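You operate a simulated robot arm through the tools that you are given. There is no shell and no other tool.

You run a simulated robot arm. Do the job below in one go: nothing can be reset, and whatever is moved stays where it is left.

## Task
Move the black hose to the port on the card.
Fine: air off first; free the plug by its button; it must click home; then air on.

The check looks at the end state, three seconds after you hand in, the way a careful person would. Anything else that was tipped, shoved, dropped, spilled or broken makes it a failure.

## Robot
A 6-joint arm with a two-finger gripper, fixed in place. Base frame: the origin is at the foot of the arm, x ahead of it, y to its left, z up. Readings come in cm, rad, newtons and seconds.
Its first joint turns from -2.897 to 2.897 rad. Payload 3.43 kg.
The TCP is the grasp point between the finger pads, 2 cm short of the fingertips. In the tool frame z runs along the fingers and y along their closing line. Largest opening 19 cm; the body of the gripper starts 24.8 cm behind the TCP.
Orientation is that of the tool frame in the base frame, as [roll, pitch, yaw] about the fixed x, y, z axes, in that order (R = Rz(yaw) Ry(pitch) Rx(roll)). With the fingers straight down and closing along the base's y, the tool's x points along the base's -x, its y along +y and its z along -z.

## Interface
- The arm moves only by the tool jog_arm. Its argument "targets" is a list of rows, each a list of 3 entries, a list of its own where there are three numbers: the gripper command, from -1 (shut) to 1 (fully open), values between in proportion, then the shift along the base's x, y, z in cm, then the turn, a rotation vector about the base's x, y, z in rad. In form: [[fingers, [dx, dy, dz], [wx, wy, wz]], ...]. A call has 1 to 20 rows; each row shifts and turns the commanded pose from where the row before left it. Each row takes 0.2 s and may step no farther than 5 cm and 0.15 rad from the row before; otherwise, or with a gripper value out of range, the whole call is refused. Where a pose cannot be reached the arm comes as near as it can. A force on the tool above 50 N (or 10 N above the force at the start of the call, whichever is more), or a blocked arm, ends the call early, and 0.2 s more pass. Each finger travels about 4.5 cm/s and halts on what it meets, pressing with about 44 N; the grip force reading is that of the motor and also rises with nothing between the fingers. The clock runs only during rows and for 0.2 s after the last one: add rows that do not move to give the fingers time. The reply holds the time, the measured pose of the TCP, the force on the tool along the base axes, the opening and the grip force, in the units named above and with some noise, with the torque about the TCP (base axes, N m) and any sound that the robot's microphone picked up, and new pictures: "views" is both (left out), scene, wrist or none.
- Cameras (640 x 400 px; columns grow to the right, rows downward): "scene" is fixed at [5.01, -64.88, 158.52]; the picture's right is [0.33, -0.94, 0.00], its down [-0.60, -0.21, -0.77] and it looks along [0.73, 0.26, -0.64] (base axes); focal length 338 px, centre (320, 200). "wrist" rides on the gripper at [7, -0.8, -28.8] in the tool frame; the picture's right is [0.12, 0.99, 0.00], its down [-0.96, 0.12, -0.25] and it looks along [-0.25, 0.03, 0.97] (tool axes); focal length 261 px, centre (320, 200). There is no depth. A picture from a camera that has moved, and an enlarged one, comes with that camera's place and axes in the base frame and with its lens.
- lift_body(by): slides the trunk up (or, below 0, down) by that many cm; the arm rides with it, the base frame stays. It gives what a move gives, with no picture.
- enlarge(camera, box): a new picture of the part [left, top, right, bottom] of that camera's present view, enlarged. No time passes.
- sign_off(): hands the job in; it is judged then, once.

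Nothing tells you positions but the pictures and the camera data. Unless the task says otherwise, let go and move clear before handing in.

The tools are called as name(argument=value, ...) on one line, values as JSON. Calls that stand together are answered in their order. jog_arm: Moves the arm, as the interface text tells. Its arguments: {"type":"object","properties":{"targets":{"type":"array"},"views":{"type":"string","enum":["both","scene","wrist","none"]}},"required":["targets"]} The other tools are called the same way: lift_body (by) slides the trunk up or down; enlarge (camera, box) takes an enlarged picture of a part of a camera's view; sign_off () hands the job in.

At the start:

```text
clock: 0.0
ee_pos: [63.09, -25.83, 116.68]
tcp_rot: [3.141, 0.001, -3.141]
force: [0.4, -0.5, -0.3]
moment: [-0.02, 0.0, -0.01]
opening: 19.03
finger_force: 0.1
trunk travel left (down, up): [-17.5, 6.5]
```

scene: 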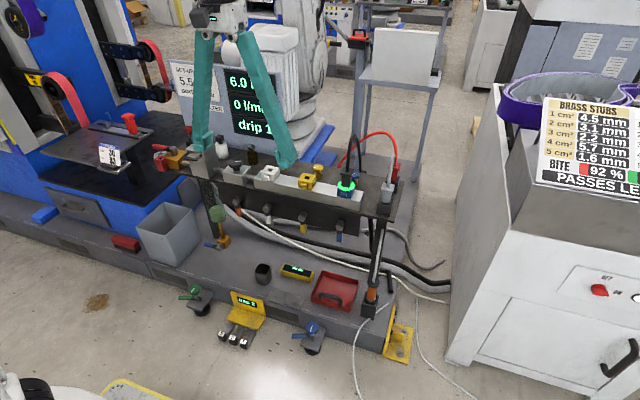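
wrist: 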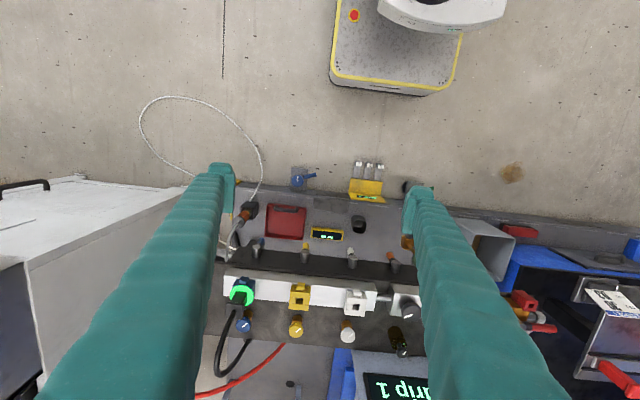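

The bench has a rail of coloured ports, with a black hose plugged in at the port with the green ring. I'll enlarge the pictures to find the card, the valves and the ports before moving.

enlarge(camera="scene", box=[200, 120, 420, 260])

enlarge(camera="scene", box=[80, 100, 240, 200])

enlarge(camera="scene", box=[180, 250, 420, 390])

enlarge(camera="wrist", box=[200, 230, 440, 380])

enlarge(camera="wrist", box=[220, 150, 420, 275])

enlarge(camera="scene", box=[160, 40, 340, 160])

```text
2.86 times, centred on (310, 190) of scene
camera zoom: at [5.01, -64.88, 158.52], right [0.33, -0.94, 0.0], down [-0.6, -0.21, -0.77], along [0.73, 0.26, -0.64], focal length 966 px, centre (349, 229)
```

zoom: 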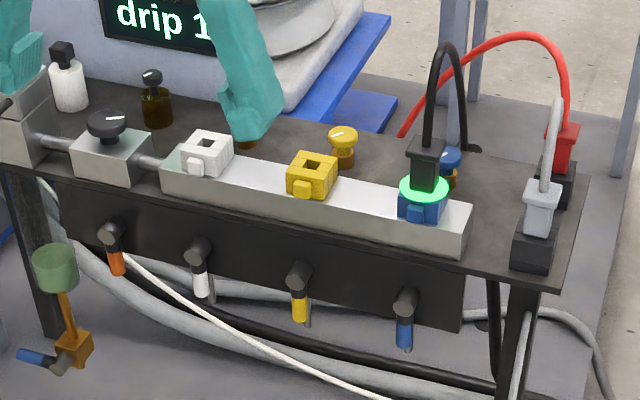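

```text
4.00 times, centred on (160, 150) of scene
camera zoom: at [5.01, -64.88, 158.52], right [0.33, -0.94, 0.0], down [-0.6, -0.21, -0.77], along [0.73, 0.26, -0.64], focal length 1353 px, centre (960, 400)
```

zoom: 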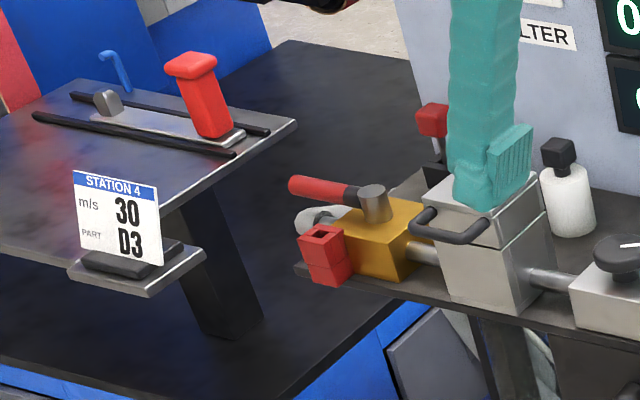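

```text
2.67 times, centred on (300, 320) of scene
camera zoom: at [5.01, -64.88, 158.52], right [0.33, -0.94, 0.0], down [-0.6, -0.21, -0.77], along [0.73, 0.26, -0.64], focal length 902 px, centre (373, -120)
```

zoom: 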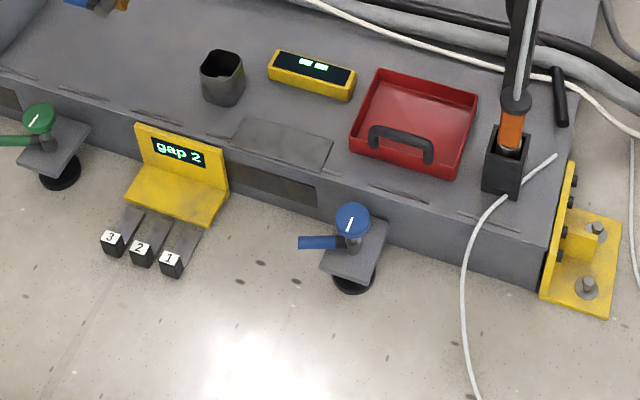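

```text
2.67 times, centred on (320, 305) of wrist
camera zoom: at [56.05, -26.66, 145.43], right [-0.12, 0.99, 0.0], down [0.96, 0.12, 0.25], along [0.25, 0.03, -0.97], focal length 695 px, centre (320, -80)
```

zoom: 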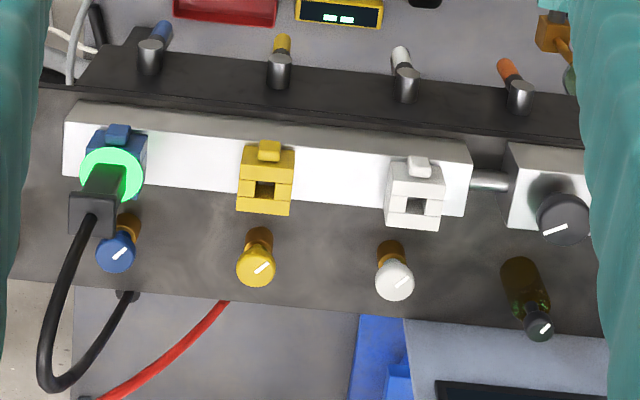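

```text
3.20 times, centred on (320, 212) of wrist
camera zoom: at [56.05, -26.66, 145.43], right [-0.12, 0.99, 0.0], down [0.96, 0.12, 0.25], along [0.25, 0.03, -0.97], focal length 834 px, centre (320, 160)
```

zoom: 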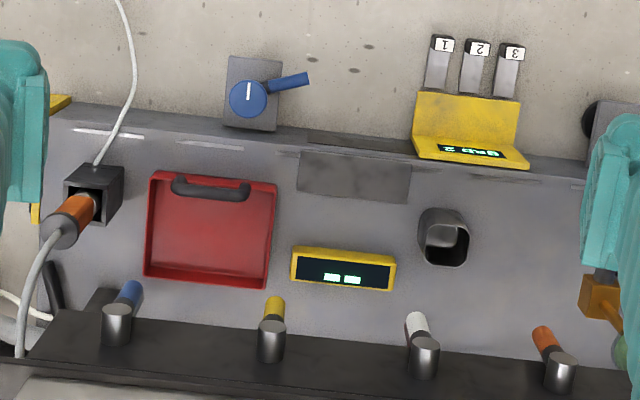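

```text
3.33 times, centred on (250, 100) of scene
camera zoom: at [5.01, -64.88, 158.52], right [0.33, -0.94, 0.0], down [-0.6, -0.21, -0.77], along [0.73, 0.26, -0.64], focal length 1128 px, centre (553, 533)
```

zoom: 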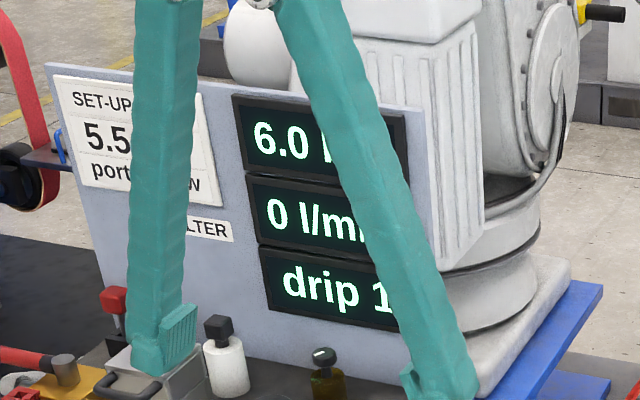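

The card on the grey panel is hidden behind the fingers. The blue port holds the plug at roughly (100, -42, 85), yellow is near (100, -27, 84), and white is further left. I'll slide the arm aside, well clear of everything, to read the card.

jog_arm(targets=[[1, [-3, -4, 0], [0, 0, 0]], [1, [-3, -4, 0], [0, 0, 0]], [1, [-3, -4, 0], [0, 0, 0]], [1, [-3, -4, 0], [0, 0, 0]], [1, [-3, -4, 0], [0, 0, 0]], [1, [0, 0, 0], [0, 0, 0]]], views="both")

```text
clock: 1.4
ee_pos: [48.0, -46.14, 116.73]
tcp_rot: [-3.141, 0.0, 3.141]
force: [-0.1, 0.6, -0.8]
moment: [0.0, 0.06, 0.0]
opening: 19.01
finger_force: 0.1
trunk travel left (down, up): [-17.5, 6.5]
camera wrist: at [40.9, -47.06, 145.58], right [-0.12, 0.99, 0.0], down [0.96, 0.12, 0.25], along [0.25, 0.03, -0.97], focal length 261 px, centre (320, 200)
```

scene: 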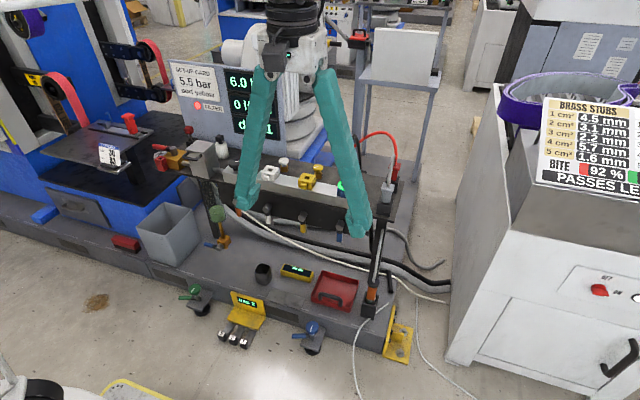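
wrist: 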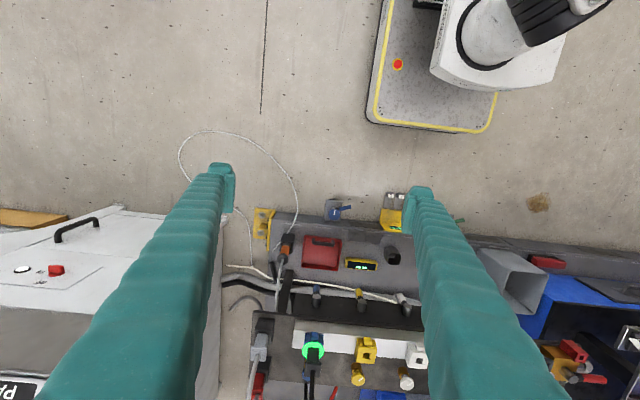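

enlarge(camera="scene", box=[160, 50, 280, 140])

enlarge(camera="scene", box=[140, 130, 260, 210])

enlarge(camera="wrist", box=[220, 300, 440, 400])

enlarge(camera="scene", box=[230, 140, 350, 220])

```text
4.44 times, centred on (220, 95) of scene
camera zoom: at [5.01, -64.88, 158.52], right [0.33, -0.94, 0.0], down [-0.6, -0.21, -0.77], along [0.73, 0.26, -0.64], focal length 1504 px, centre (764, 667)
```

zoom: 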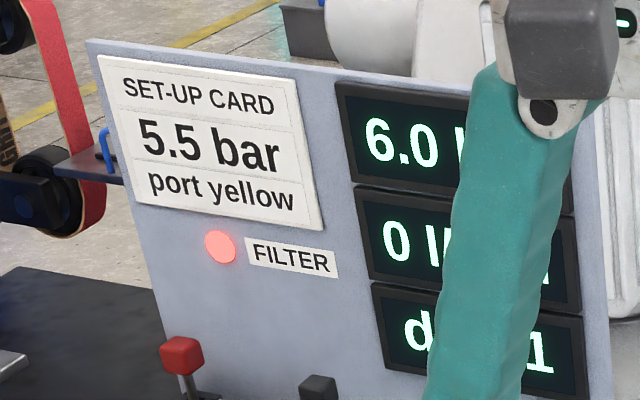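

```text
5.00 times, centred on (200, 170) of scene
camera zoom: at [5.01, -64.88, 158.52], right [0.33, -0.94, 0.0], down [-0.6, -0.21, -0.77], along [0.73, 0.26, -0.64], focal length 1691 px, centre (920, 350)
```

zoom: 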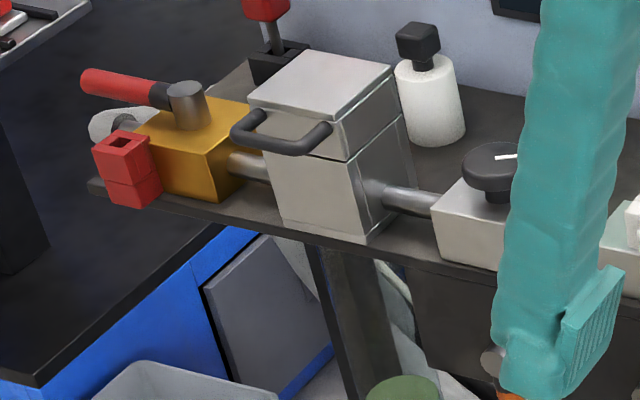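

```text
2.91 times, centred on (330, 350) of wrist
camera zoom: at [40.9, -47.06, 145.58], right [-0.12, 0.99, 0.0], down [0.96, 0.12, 0.25], along [0.25, 0.03, -0.97], focal length 758 px, centre (291, -236)
```

zoom: 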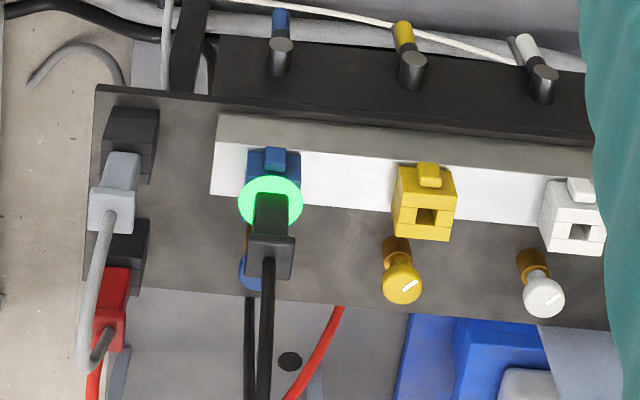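

```text
5.00 times, centred on (290, 180) of scene
camera zoom: at [5.01, -64.88, 158.52], right [0.33, -0.94, 0.0], down [-0.6, -0.21, -0.77], along [0.73, 0.26, -0.64], focal length 1691 px, centre (470, 300)
```

zoom: 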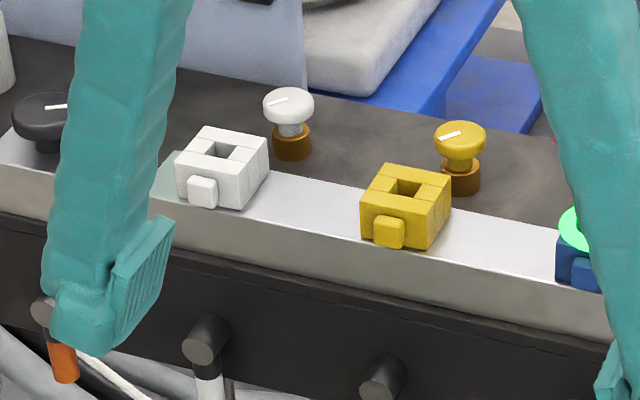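

The card reads "5.5 bar, port yellow", so the yellow port is the target; I was not asked to change the pressure, so I'll leave the regulator alone. Next I'll move the wrist camera closer to look at the ports, the buttons and the red-handled air valve at the left end.

jog_arm(targets=[[1, [3.75, 1.5, -1], [0, 0, 0]], [1, [3.75, 1.5, -1], [0, 0, 0]], [1, [3.75, 1.5, -1], [0, 0, 0]], [1, [3.75, 1.5, -1], [0, 0, 0]], [1, [3.75, 1.5, -1], [0, 0, 0]], [1, [3.75, 1.5, -1], [0, 0, 0]], [1, [3.75, 1.5, -1], [0, 0, 0]], [1, [3.75, 1.5, -1], [0, 0, 0]], [1, [0, 0, 0], [0, 0, 0]]], views="both")

```text
clock: 3.4
ee_pos: [78.37, -33.98, 108.78]
tcp_rot: [3.142, 0.001, 3.141]
force: [0.5, -0.1, 0.2]
moment: [0.02, 0.05, 0.0]
opening: 18.99
finger_force: 0.0
trunk travel left (down, up): [-17.5, 6.5]
camera wrist: at [71.33, -34.69, 137.6], right [-0.12, 0.99, 0.0], down [0.96, 0.12, 0.25], along [0.25, 0.03, -0.97], focal length 261 px, centre (320, 200)
```

scene: 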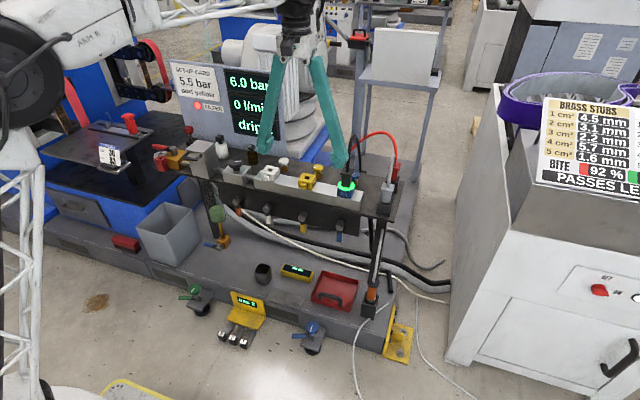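
wrist: 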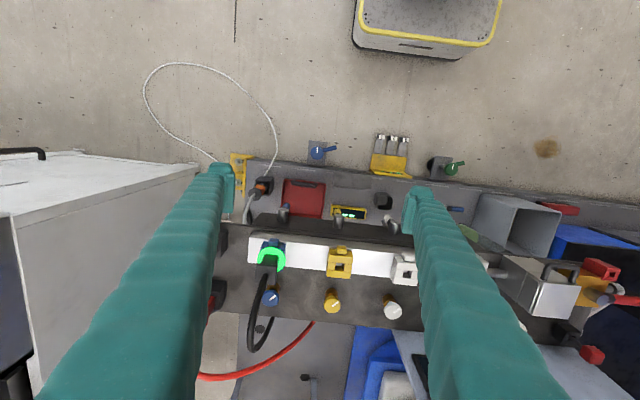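

enlarge(camera="wrist", box=[220, 190, 430, 330])

enlarge(camera="wrist", box=[450, 200, 640, 370])

enlarge(camera="scene", box=[240, 150, 370, 240])

enlarge(camera="scene", box=[140, 130, 240, 200])

enlarge(camera="scene", box=[215, 60, 285, 140])

```text
2.86 times, centred on (325, 260) of wrist
camera zoom: at [71.33, -34.69, 137.6], right [-0.12, 0.99, 0.0], down [0.96, 0.12, 0.25], along [0.25, 0.03, -0.97], focal length 745 px, centre (306, 29)
```

zoom: 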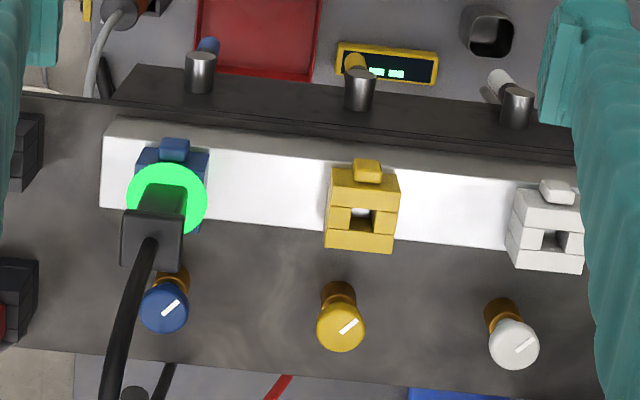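

```text
2.35 times, centred on (545, 285) of wrist
camera zoom: at [71.33, -34.69, 137.6], right [-0.12, 0.99, 0.0], down [0.96, 0.12, 0.25], along [0.25, 0.03, -0.97], focal length 613 px, centre (-209, 0)
```

zoom: 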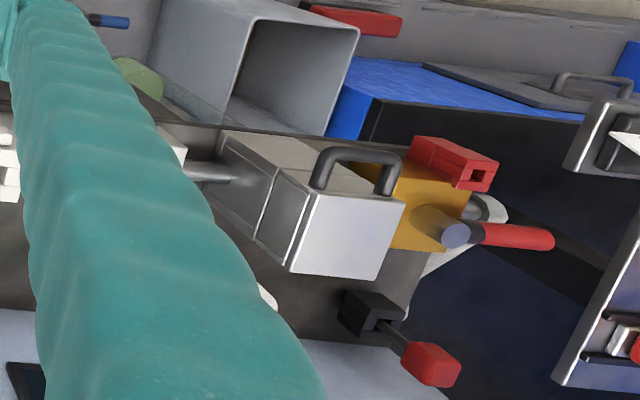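

```text
4.44 times, centred on (305, 195) of scene
camera zoom: at [5.01, -64.88, 158.52], right [0.33, -0.94, 0.0], down [-0.6, -0.21, -0.77], along [0.73, 0.26, -0.64], focal length 1504 px, centre (387, 222)
```

zoom: 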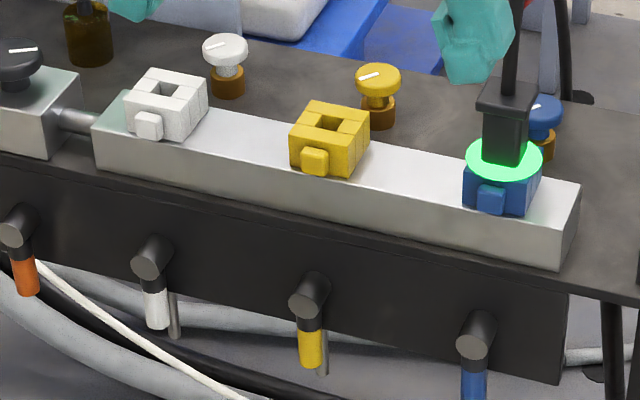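

```text
5.71 times, centred on (190, 165) of scene
camera zoom: at [5.01, -64.88, 158.52], right [0.33, -0.94, 0.0], down [-0.6, -0.21, -0.77], along [0.73, 0.26, -0.64], focal length 1933 px, centre (1063, 400)
```

zoom: 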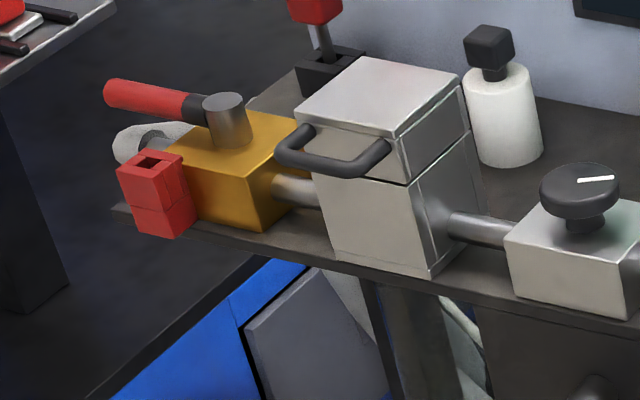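

```text
5.00 times, centred on (250, 100) of scene
camera zoom: at [5.01, -64.88, 158.52], right [0.33, -0.94, 0.0], down [-0.6, -0.21, -0.77], along [0.73, 0.26, -0.64], focal length 1691 px, centre (670, 700)
```

zoom: 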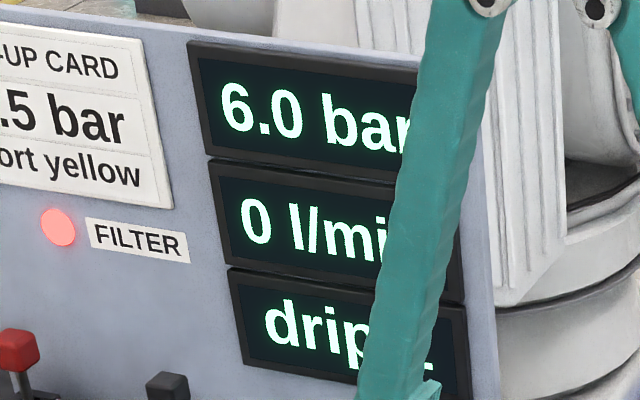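

The target is the yellow port at about (99.3, -26.7, 85). The air valve is the yellow block at left: stem near (100, 33, 86), with its red lever in line with the pipe out to y≈45. I'll carry the arm over there high up and turn the fingers to close along x, checking reach and view.

jog_arm(targets=[[1, [0, 4.7, 0], [0, 0, -0.1]], [1, [0, 4.7, 0], [0, 0, -0.1]], [1, [0, 4.7, 0], [0, 0, -0.1]], [1, [0, 4.7, 0], [0, 0, -0.1]], [1, [0, 4.7, 0], [0, 0, -0.1]], [1, [0, 4.7, 0], [0, 0, -0.1]], [1, [0, 4.7, 0], [0, 0, -0.1]], [1, [0, 4.7, 0], [0, 0, -0.1]], [1, [0, 4.7, 0], [0, 0, -0.1]], [1, [0, 4.7, 0], [0, 0, -0.1]], [1, [0, 4.7, 0], [0, 0, -0.1]], [1, [0, 4.7, 0], [0, 0, -0.1]], [1, [0, 4.7, 0], [0, 0, -0.1]], [1, [0, 4.7, 0], [0, 0, -0.1]], [1, [0, 4.7, 0], [0, 0, -0.1]], [1, [0, 0, 0], [0, 0, -0.0708]], [1, [0, 0, 0], [0, 0, 0]]], views="both")

```text
clock: 7.0
ee_pos: [77.91, 36.63, 108.54]
tcp_rot: [-3.14, 0.001, 1.569]
force: [-0.7, 0.0, 0.4]
moment: [-0.04, 0.0, 0.01]
opening: 19.02
finger_force: 0.0
trunk travel left (down, up): [-17.5, 6.5]
camera wrist: at [77.13, 43.81, 137.36], right [0.99, 0.12, 0.0], down [0.11, -0.96, 0.25], along [0.03, -0.25, -0.97], focal length 261 px, centre (320, 200)
```

scene: 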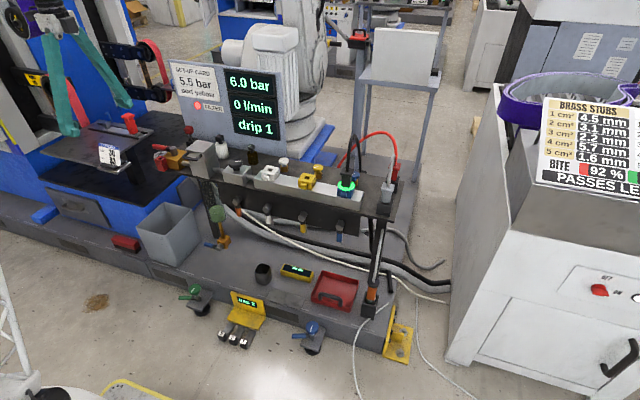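
wrist: 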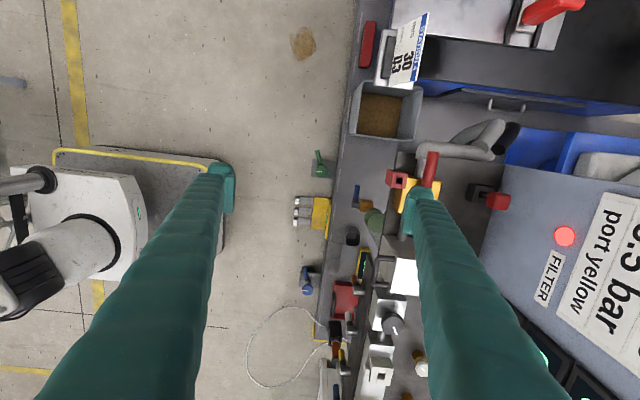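

enlarge(camera="wrist", box=[340, 110, 520, 230])

enlarge(camera="scene", box=[130, 120, 250, 200])

enlarge(camera="scene", box=[260, 120, 420, 220])

enlarge(camera="scene", box=[160, 55, 290, 140])

```text
3.33 times, centred on (430, 170) of wrist
camera zoom: at [77.13, 43.81, 137.36], right [0.99, 0.12, 0.0], down [0.11, -0.96, 0.25], along [0.03, -0.25, -0.97], focal length 869 px, centre (-47, 300)
```

zoom: 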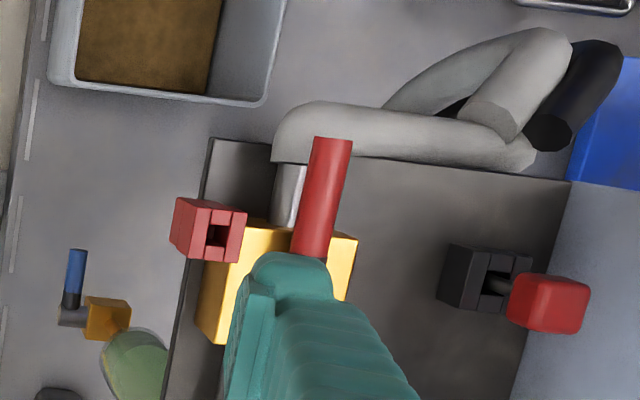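

```text
5.00 times, centred on (190, 160) of scene
camera zoom: at [5.01, -64.88, 158.52], right [0.33, -0.94, 0.0], down [-0.6, -0.21, -0.77], along [0.73, 0.26, -0.64], focal length 1691 px, centre (970, 400)
```

zoom: 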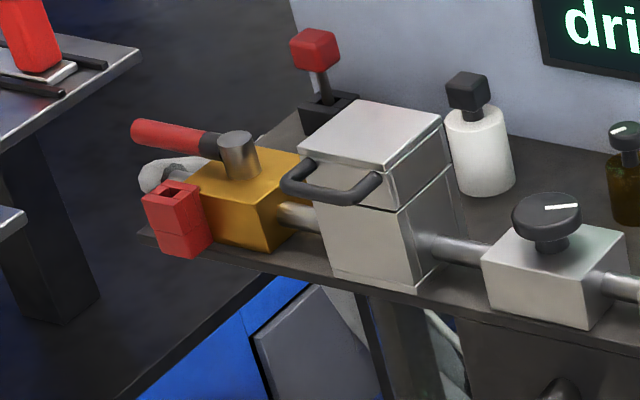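

```text
4.00 times, centred on (340, 170) of scene
camera zoom: at [5.01, -64.88, 158.52], right [0.33, -0.94, 0.0], down [-0.6, -0.21, -0.77], along [0.73, 0.26, -0.64], focal length 1353 px, centre (240, 320)
```

zoom: 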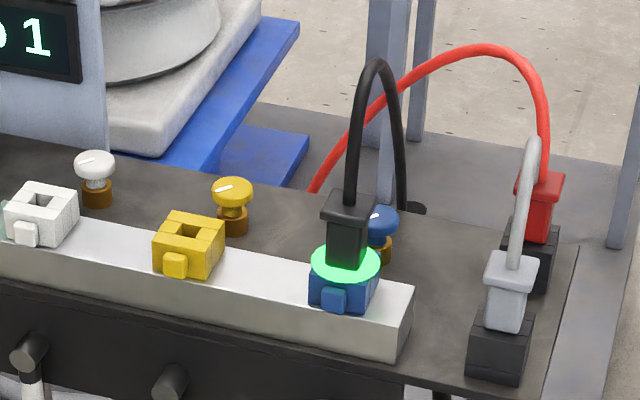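

```text
4.71 times, centred on (225, 98) of scene
camera zoom: at [5.01, -64.88, 158.52], right [0.33, -0.94, 0.0], down [-0.6, -0.21, -0.77], along [0.73, 0.26, -0.64], focal length 1592 px, centre (767, 682)
```

zoom: 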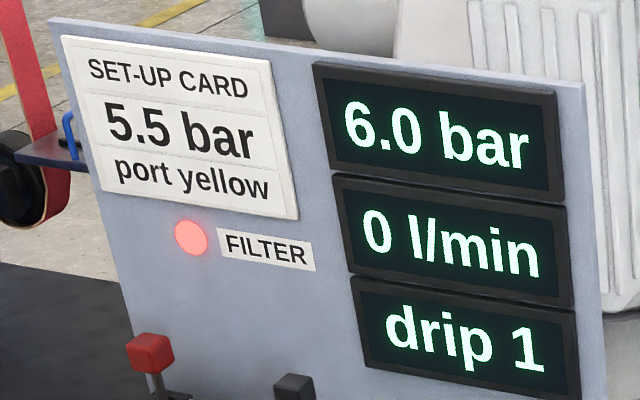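

The lever lies along y at x≈100.3, about z 84.5, from the stem at y≈33 to its tip near y≈44; nothing else is close behind it until the parked red pin at x≈110. I'll narrow the fingers and move above the lever, still high, to see whether the arm reaches.

jog_arm(targets=[[-0.05, [0, 0, 0], [0, 0, 0]], [-0.05, [0, 0, 0], [0, 0, 0]], [-0.05, [0, 0, 0], [0, 0, 0]], [-0.05, [3.7, 0.5, -0.5], [0, 0, 0]], [-0.05, [3.7, 0.5, -0.5], [0, 0, 0]], [-0.05, [3.7, 0.5, -0.5], [0, 0, 0]], [-0.05, [3.7, 0.5, -0.5], [0, 0, 0]], [-0.05, [3.7, 0.5, -0.5], [0, 0, 0]], [-0.05, [3.7, 0.5, -0.5], [0, 0, 0]], [-0.05, [0, 0, 0], [0, 0, 0]], [-0.05, [0, 0, 0], [0, 0, 0]]], views="both")

```text
clock: 9.4
ee_pos: [100.19, 39.64, 105.53]
tcp_rot: [3.14, 0.0, 1.571]
force: [0.2, -0.3, 2.2]
moment: [0.0, -0.07, 0.02]
opening: 9.0
finger_force: 0.1
trunk travel left (down, up): [-17.5, 6.5]
camera wrist: at [99.35, 46.78, 134.35], right [0.99, 0.12, 0.0], down [0.12, -0.96, 0.25], along [0.03, -0.25, -0.97], focal length 261 px, centre (320, 200)
```

scene: 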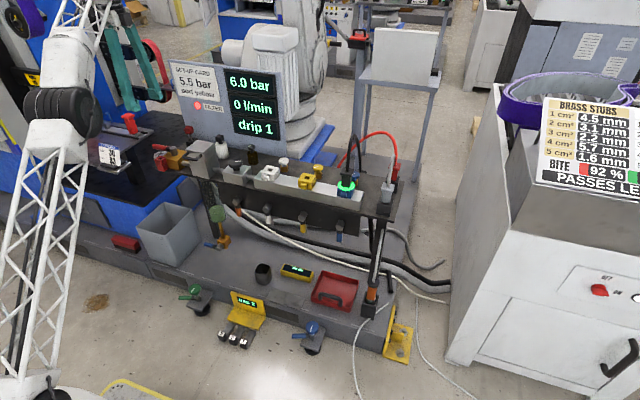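
wrist: 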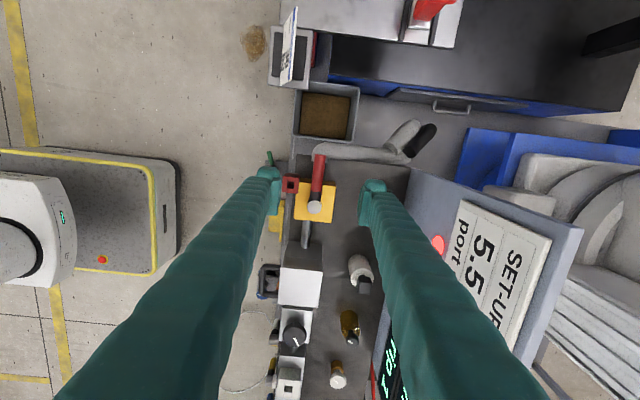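

enlarge(camera="wrist", box=[250, 120, 410, 240])

enlarge(camera="scene", box=[100, 80, 220, 180])

```text
3.33 times, centred on (330, 180) of wrist
camera zoom: at [99.35, 46.78, 134.35], right [0.99, 0.12, 0.0], down [0.12, -0.96, 0.25], along [0.03, -0.25, -0.97], focal length 869 px, centre (287, 267)
```

zoom: 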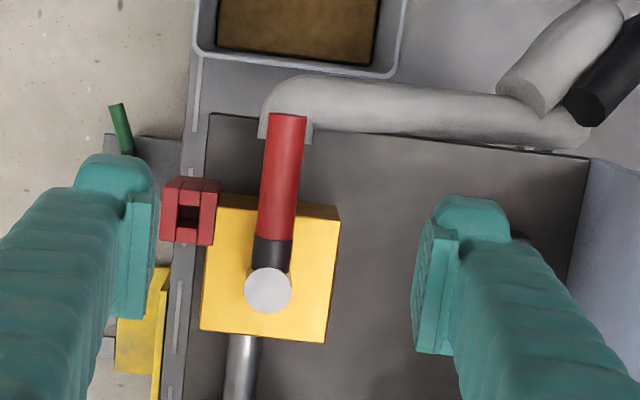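

```text
4.00 times, centred on (160, 130) of scene
camera zoom: at [5.01, -64.88, 158.52], right [0.33, -0.94, 0.0], down [-0.6, -0.21, -0.77], along [0.73, 0.26, -0.64], focal length 1353 px, centre (960, 480)
```

zoom: 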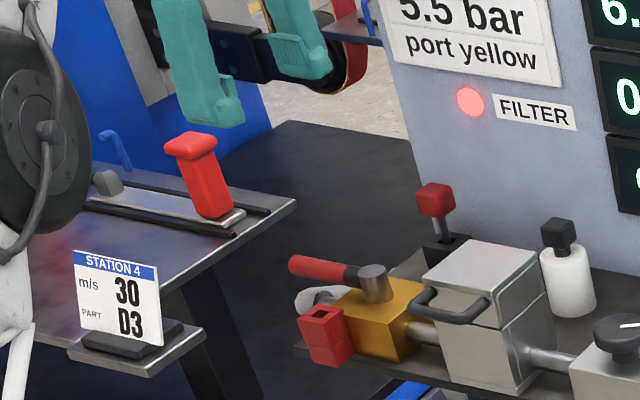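

The arm reaches above the lever fine. The lever axis is at x≈99.8, y 33–43; its closing swing should be toward -x (the red lock block sits beside that end position). I'll lower part-way, straddling the lever clear of the red block, and look again.

jog_arm(targets=[[-0.05, [0.2, 0.5, -5], [0, 0, 0]], [-0.05, [0.2, 0.5, -5], [0, 0, 0]], [-0.05, [0.2, 0.5, -4], [0, 0, 0]], [-0.05, [0, 0, 0], [0, 0, 0]]], views="both")

```text
refused: row 1 steps farther than a row can; nothing moved
```

jog_arm(targets=[[-0.05, [0.2, 0.5, -4.5], [0, 0, 0]], [-0.05, [0.2, 0.5, -4.5], [0, 0, 0]], [-0.05, [0.2, 0.5, -4.5], [0, 0, 0]], [-0.05, [0, 0, 0], [0, 0, 0]]], views="both")

```text
clock: 10.4
ee_pos: [100.78, 41.37, 92.13]
tcp_rot: [-3.141, 0.0, 1.57]
force: [0.2, 1.1, 0.5]
moment: [-0.02, 0.01, 0.0]
opening: 9.03
finger_force: 0.1
trunk travel left (down, up): [-17.5, 6.5]
camera wrist: at [99.89, 48.45, 120.91], right [0.99, 0.12, 0.0], down [0.12, -0.96, 0.25], along [0.03, -0.25, -0.97], focal length 261 px, centre (320, 200)
```

scene: 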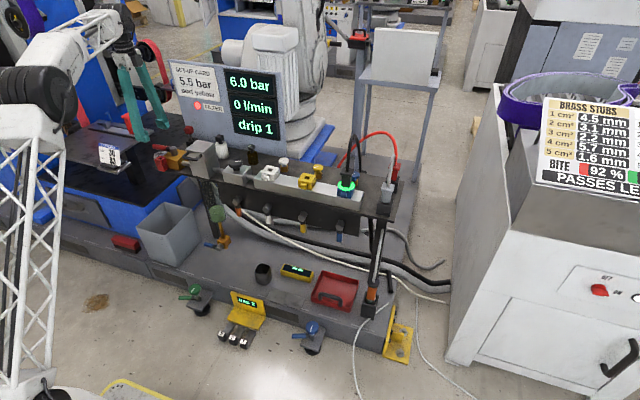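
wrist: 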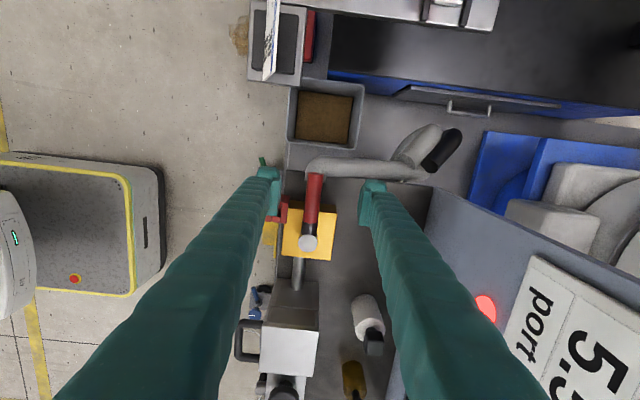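

enlarge(camera="wrist", box=[240, 140, 400, 260])

enlarge(camera="scene", box=[100, 90, 220, 190])

```text
3.33 times, centred on (320, 200) of wrist
camera zoom: at [99.89, 48.45, 120.91], right [0.99, 0.12, 0.0], down [0.12, -0.96, 0.25], along [0.03, -0.25, -0.97], focal length 869 px, centre (320, 200)
```

zoom: 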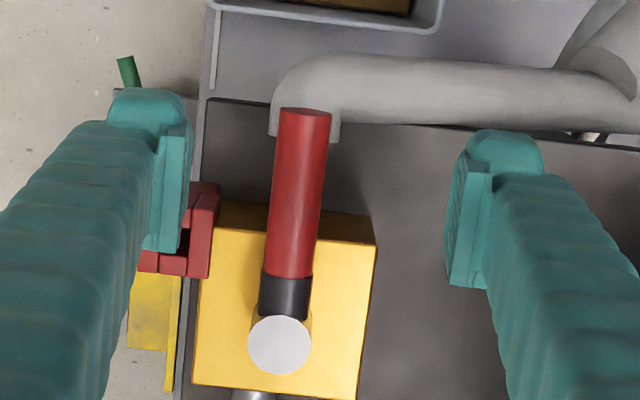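

```text
4.00 times, centred on (160, 140) of scene
camera zoom: at [5.01, -64.88, 158.52], right [0.33, -0.94, 0.0], down [-0.6, -0.21, -0.77], along [0.73, 0.26, -0.64], focal length 1353 px, centre (960, 440)
```

zoom: 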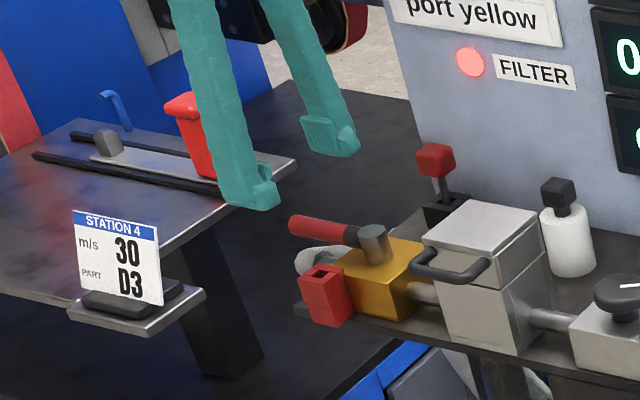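

Lever pivot is at about (100, 33), tip at y≈43, lever axis z≈84.8, and the red block top sits only just under it. I'll straddle only the outer end of the lever, so the fingers stay outside the red block, and lower to lever height.

jog_arm(targets=[[-0.37, [-0.6, 1.1, 0], [0, 0, 0]], [-0.37, [-0.6, 1.1, 0], [0, 0, 0]], [-0.37, [0, 0, 0], [0, 0, 0]], [-0.37, [0, 0, -2], [0, 0, 0]], [-0.37, [0, 0, -2], [0, 0, 0]], [-0.37, [0, 0, -1.3], [0, 0, 0]], [-0.37, [0, 0, -1], [0, 0, 0]], [-0.37, [0, 0, 0], [0, 0, 0]]], views="both")

```text
clock: 12.2
ee_pos: [99.63, 43.44, 85.7]
tcp_rot: [-3.141, -0.001, 1.571]
force: [-0.2, 0.6, 0.3]
moment: [0.01, -0.03, -0.02]
opening: 6.0
finger_force: 0.2
trunk travel left (down, up): [-17.5, 6.5]
camera wrist: at [98.79, 50.48, 114.52], right [0.99, 0.12, 0.0], down [0.12, -0.96, 0.25], along [0.03, -0.25, -0.97], focal length 261 px, centre (320, 200)
```

scene: 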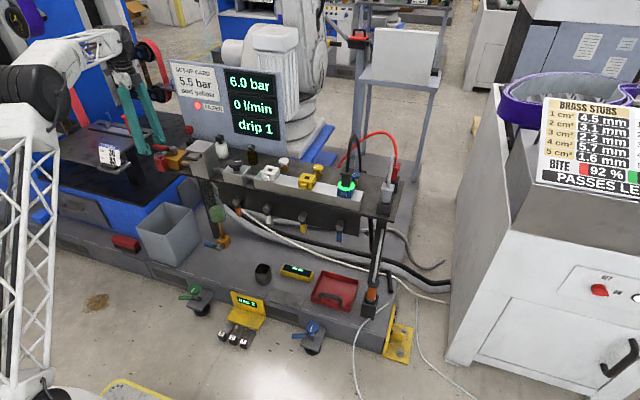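
wrist: 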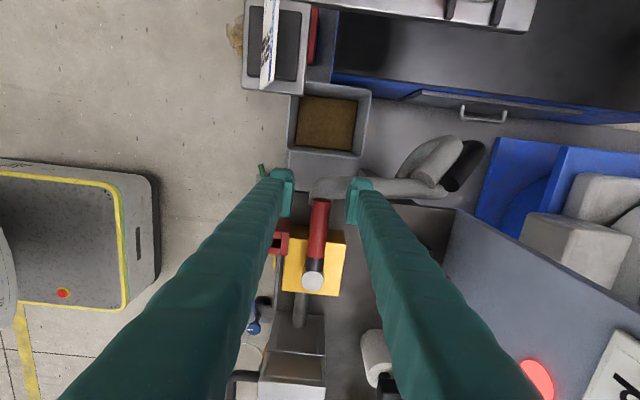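

enlarge(camera="wrist", box=[240, 150, 400, 270])

enlarge(camera="scene", box=[120, 110, 220, 190])

```text
3.33 times, centred on (320, 210) of wrist
camera zoom: at [98.79, 50.48, 114.52], right [0.99, 0.12, 0.0], down [0.12, -0.96, 0.25], along [0.03, -0.25, -0.97], focal length 869 px, centre (320, 167)
```

zoom: 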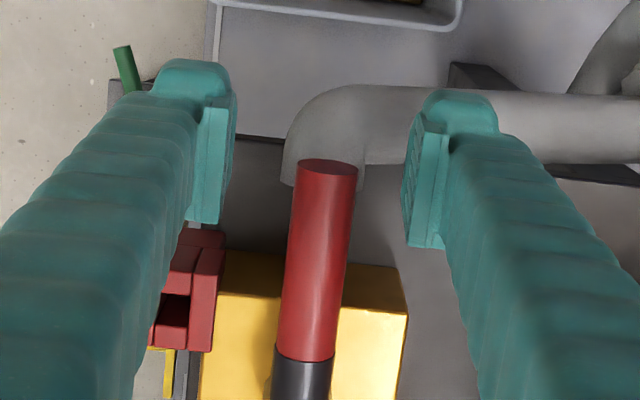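

```text
5.00 times, centred on (170, 150) of scene
camera zoom: at [5.01, -64.88, 158.52], right [0.33, -0.94, 0.0], down [-0.6, -0.21, -0.77], along [0.73, 0.26, -0.64], focal length 1691 px, centre (1070, 450)
```

zoom: 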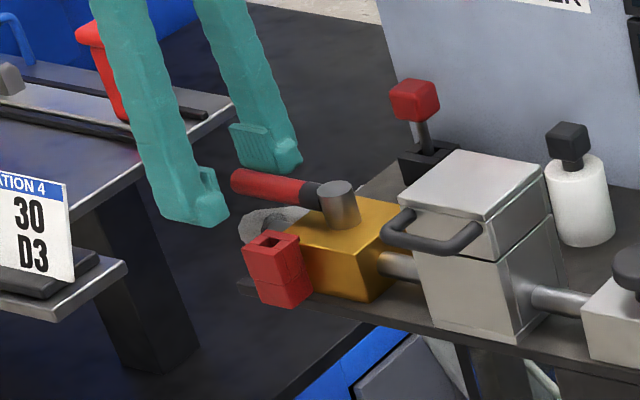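

The fingers straddle the last 2 cm of the lever at the right height and clear of the red block. Now I'll draw the lever round toward -x along its arc, the first third, watching the force.

jog_arm(targets=[[-0.37, [-0.8, 0.05, 0], [0, 0, 0]], [-0.37, [-0.78, 0, 0], [0, 0, 0]], [-0.37, [-1.04, -0.25, 0], [0, 0, 0.1]], [-0.37, [-1.01, -0.35, 0], [0, 0, 0.1]], [-0.37, [-0.97, -0.45, 0], [0, 0, 0.1]], [-0.37, [-0.92, -0.54, 0], [0, 0, 0.1]], [-0.37, [-0.86, -0.63, 0], [0, 0, 0.1]]], views="both")

```text
clock: 13.8
ee_pos: [93.38, 41.29, 85.83]
tcp_rot: [3.141, -0.001, 2.072]
force: [-0.6, 0.4, -0.1]
moment: [-0.03, 0.02, -0.01]
opening: 5.97
finger_force: 0.0
trunk travel left (down, up): [-17.5, 6.5]
camera wrist: at [89.15, 47.05, 114.51], right [0.81, 0.58, 0.0], down [0.56, -0.79, 0.25], along [0.14, -0.2, -0.97], focal length 261 px, centre (320, 200)
```

scene: 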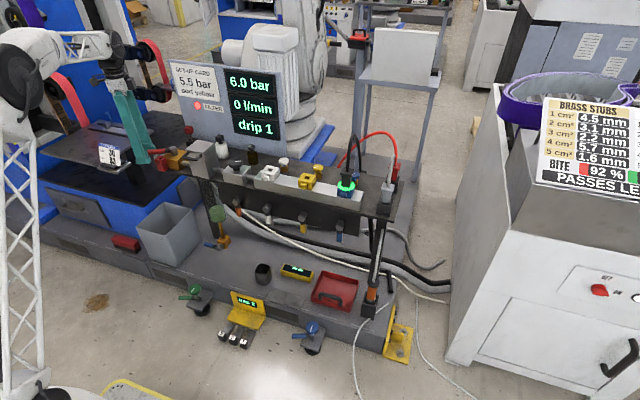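
wrist: 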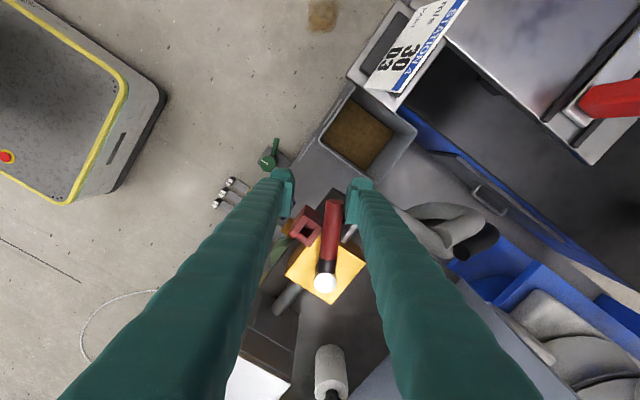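

The lever is turning with the fingers and almost no resistance. I'll carry on round the arc toward the closed position.

jog_arm(targets=[[-0.37, [-0.79, -0.71, 0], [0, 0, 0.1]], [-0.37, [-0.72, -0.79, 0], [0, 0, 0.1]], [-0.37, [-0.64, -0.86, 0], [0, 0, 0.1]], [-0.37, [-0.55, -0.92, 0], [0, 0, 0.1]], [-0.37, [-0.45, -0.97, 0], [0, 0, 0.1]], [-0.37, [-0.35, -1.01, 0], [0, 0, 0.1]]], views="both")

enlarge(camera="wrist", box=[240, 150, 400, 270])

enlarge(camera="scene", box=[120, 60, 280, 190])

```text
clock: 15.2
ee_pos: [89.94, 35.76, 85.77]
tcp_rot: [3.141, 0.0, 2.673]
force: [0.5, 0.5, 0.1]
moment: [-0.04, -0.01, -0.01]
opening: 6.0
finger_force: 0.0
trunk travel left (down, up): [-17.5, 6.5]
camera wrist: at [83.28, 38.32, 114.6], right [0.34, 0.94, 0.0], down [0.91, -0.33, 0.25], along [0.23, -0.09, -0.97], focal length 261 px, centre (320, 200)
```

scene: 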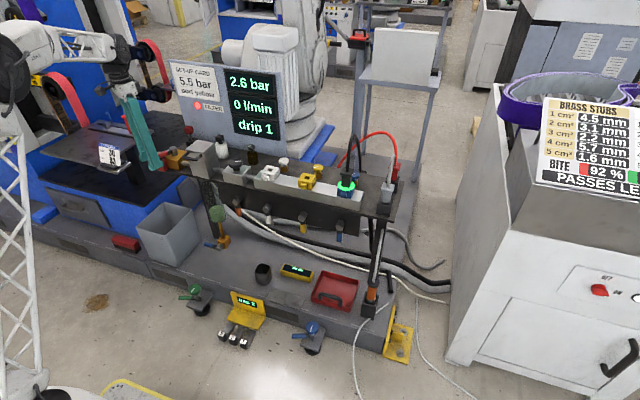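
wrist: 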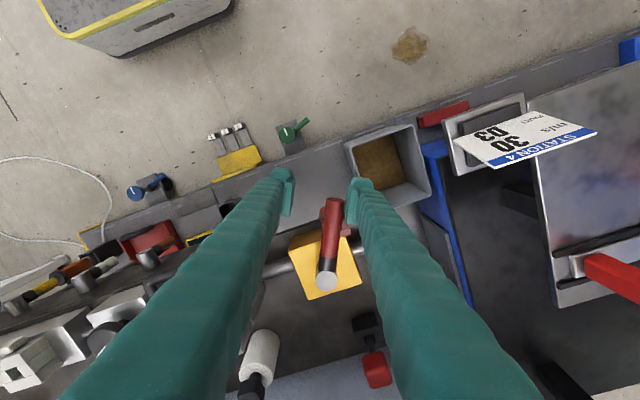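

```text
3.33 times, centred on (320, 210) of wrist
camera zoom: at [83.28, 38.32, 114.6], right [0.34, 0.94, 0.0], down [0.91, -0.33, 0.25], along [0.23, -0.09, -0.97], focal length 869 px, centre (320, 167)
```

zoom: 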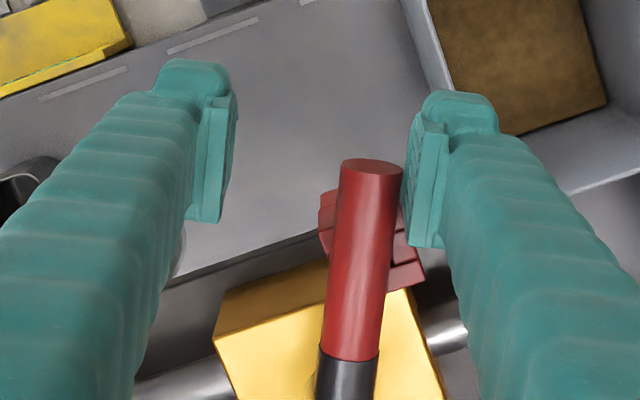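

```text
3.08 times, centred on (200, 125) of scene
camera zoom: at [5.01, -64.88, 158.52], right [0.33, -0.94, 0.0], down [-0.6, -0.21, -0.77], along [0.73, 0.26, -0.64], focal length 1041 px, centre (689, 431)
```

zoom: 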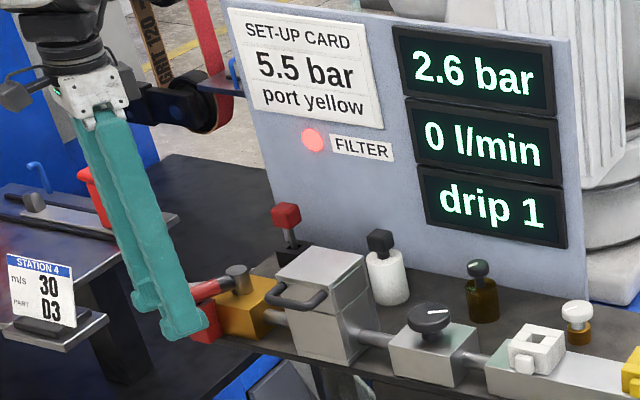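

The gauge is falling (2.6 bar), so this is the right valve and direction. I'll finish the swing to a full quarter turn.

jog_arm(targets=[[-0.37, [-0.25, -1.04, 0], [0, 0, 0.1]], [-0.37, [-0.15, -1.06, 0], [0, 0, 0.1]], [-0.37, [-0.04, -1.07, 0], [0, 0, 0.1]], [-0.37, [0.07, -1.07, 0], [0, 0, 0.1]], [-0.37, [0.11, -0.75, 0], [0, 0, 0.07]], [-0.37, [0, 0, 0], [0, 0, 0]]], views="both")

enlarge(camera="wrist", box=[240, 150, 400, 270])

enlarge(camera="scene", box=[120, 60, 280, 190])

```text
clock: 16.6
ee_pos: [89.47, 31.01, 85.81]
tcp_rot: [3.141, 0.0, 3.141]
force: [0.5, 2.5, 0.5]
moment: [0.06, -0.04, -0.04]
opening: 6.14
finger_force: 1.3
trunk travel left (down, up): [-17.5, 6.5]
camera wrist: at [82.46, 30.19, 114.61], right [-0.12, 0.99, 0.0], down [0.96, 0.12, 0.25], along [0.25, 0.03, -0.97], focal length 261 px, centre (320, 200)
```

scene: 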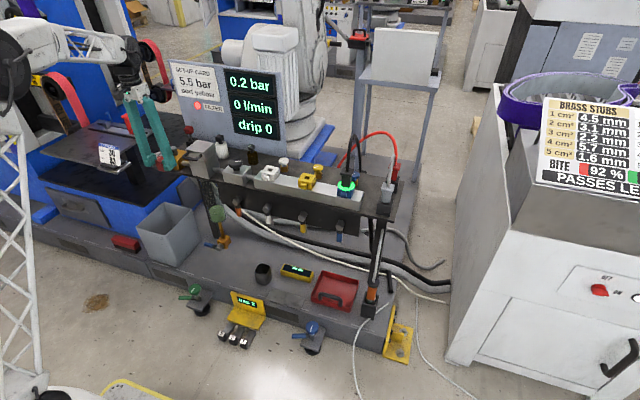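
wrist: 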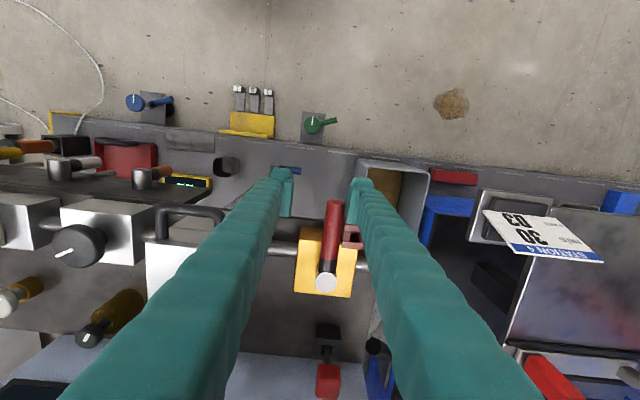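

```text
3.33 times, centred on (320, 210) of wrist
camera zoom: at [82.46, 30.19, 114.61], right [-0.12, 0.99, 0.0], down [0.96, 0.12, 0.25], along [0.25, 0.03, -0.97], focal length 869 px, centre (320, 167)
```

zoom: 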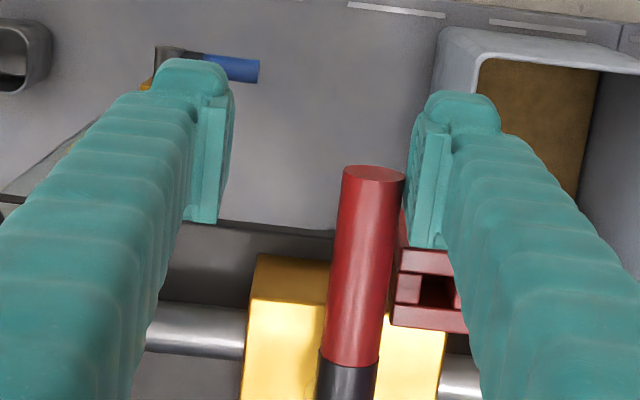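

```text
3.08 times, centred on (200, 125) of scene
camera zoom: at [5.01, -64.88, 158.52], right [0.33, -0.94, 0.0], down [-0.6, -0.21, -0.77], along [0.73, 0.26, -0.64], focal length 1041 px, centre (689, 431)
```

zoom: 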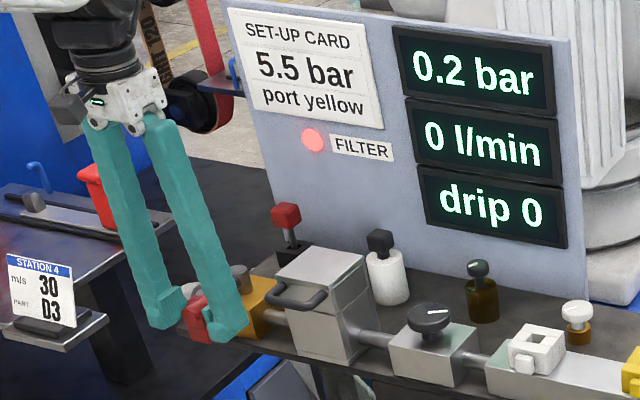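

The lever is at its stop and the gauge reads 0.2 bar and falling. I'll ease off, lift straight up and confirm it drops to zero.

jog_arm(targets=[[-0.37, [0, 0.6, 0], [0, 0, 0]], [-0.37, [0, 0, 2], [0, 0, 0]], [-0.37, [0, 0, 4.5], [0, 0, 0]], [-0.37, [0, 0, 4.5], [0, 0, 0]], [-0.37, [-2, 0, 4.5], [0, 0, 0]], [-0.37, [-2, 0, 4.5], [0, 0, 0]], [-0.37, [0, 0, 0], [0, 0, 0]]], views="both")

enlarge(camera="scene", box=[120, 60, 280, 190])

enlarge(camera="wrist", box=[240, 150, 400, 270])

```text
clock: 18.2
ee_pos: [85.83, 31.5, 105.98]
tcp_rot: [-3.141, 0.0, 3.14]
force: [0.7, 0.3, 0.2]
moment: [0.03, -0.06, -0.03]
opening: 5.99
finger_force: 0.1
trunk travel left (down, up): [-17.5, 6.5]
camera wrist: at [78.73, 30.57, 134.73], right [-0.12, 0.99, 0.0], down [0.96, 0.11, 0.25], along [0.25, 0.03, -0.97], focal length 261 px, centre (320, 200)
```

scene: 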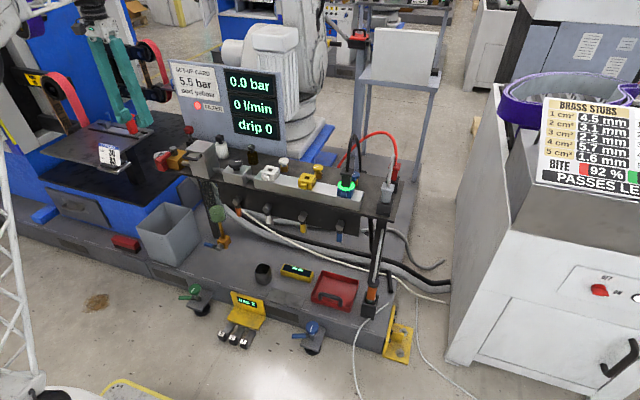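
wrist: 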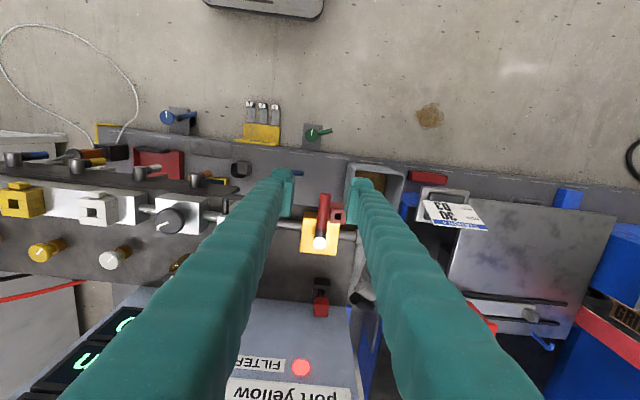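

```text
3.08 times, centred on (200, 125) of scene
camera zoom: at [5.01, -64.88, 158.52], right [0.33, -0.94, 0.0], down [-0.6, -0.21, -0.77], along [0.73, 0.26, -0.64], focal length 1041 px, centre (689, 431)
```

zoom: 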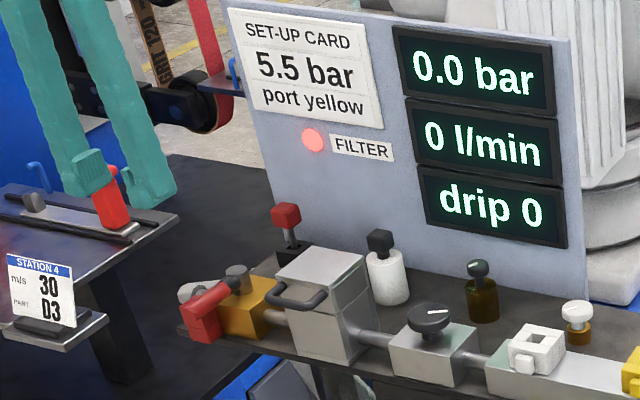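

```text
3.33 times, centred on (320, 210) of wrist
camera zoom: at [78.73, 30.57, 134.73], right [-0.12, 0.99, 0.0], down [0.96, 0.11, 0.25], along [0.25, 0.03, -0.97], focal length 869 px, centre (320, 167)
```

zoom: 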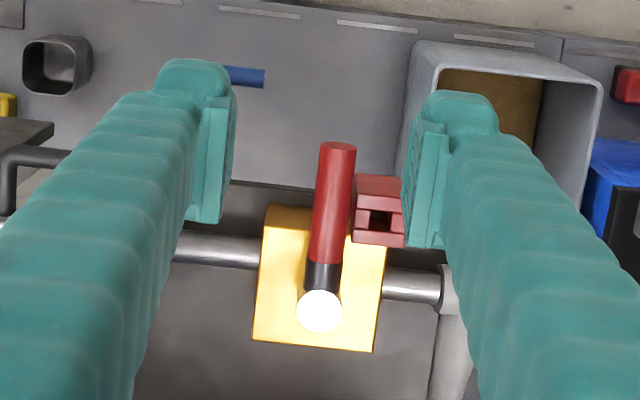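

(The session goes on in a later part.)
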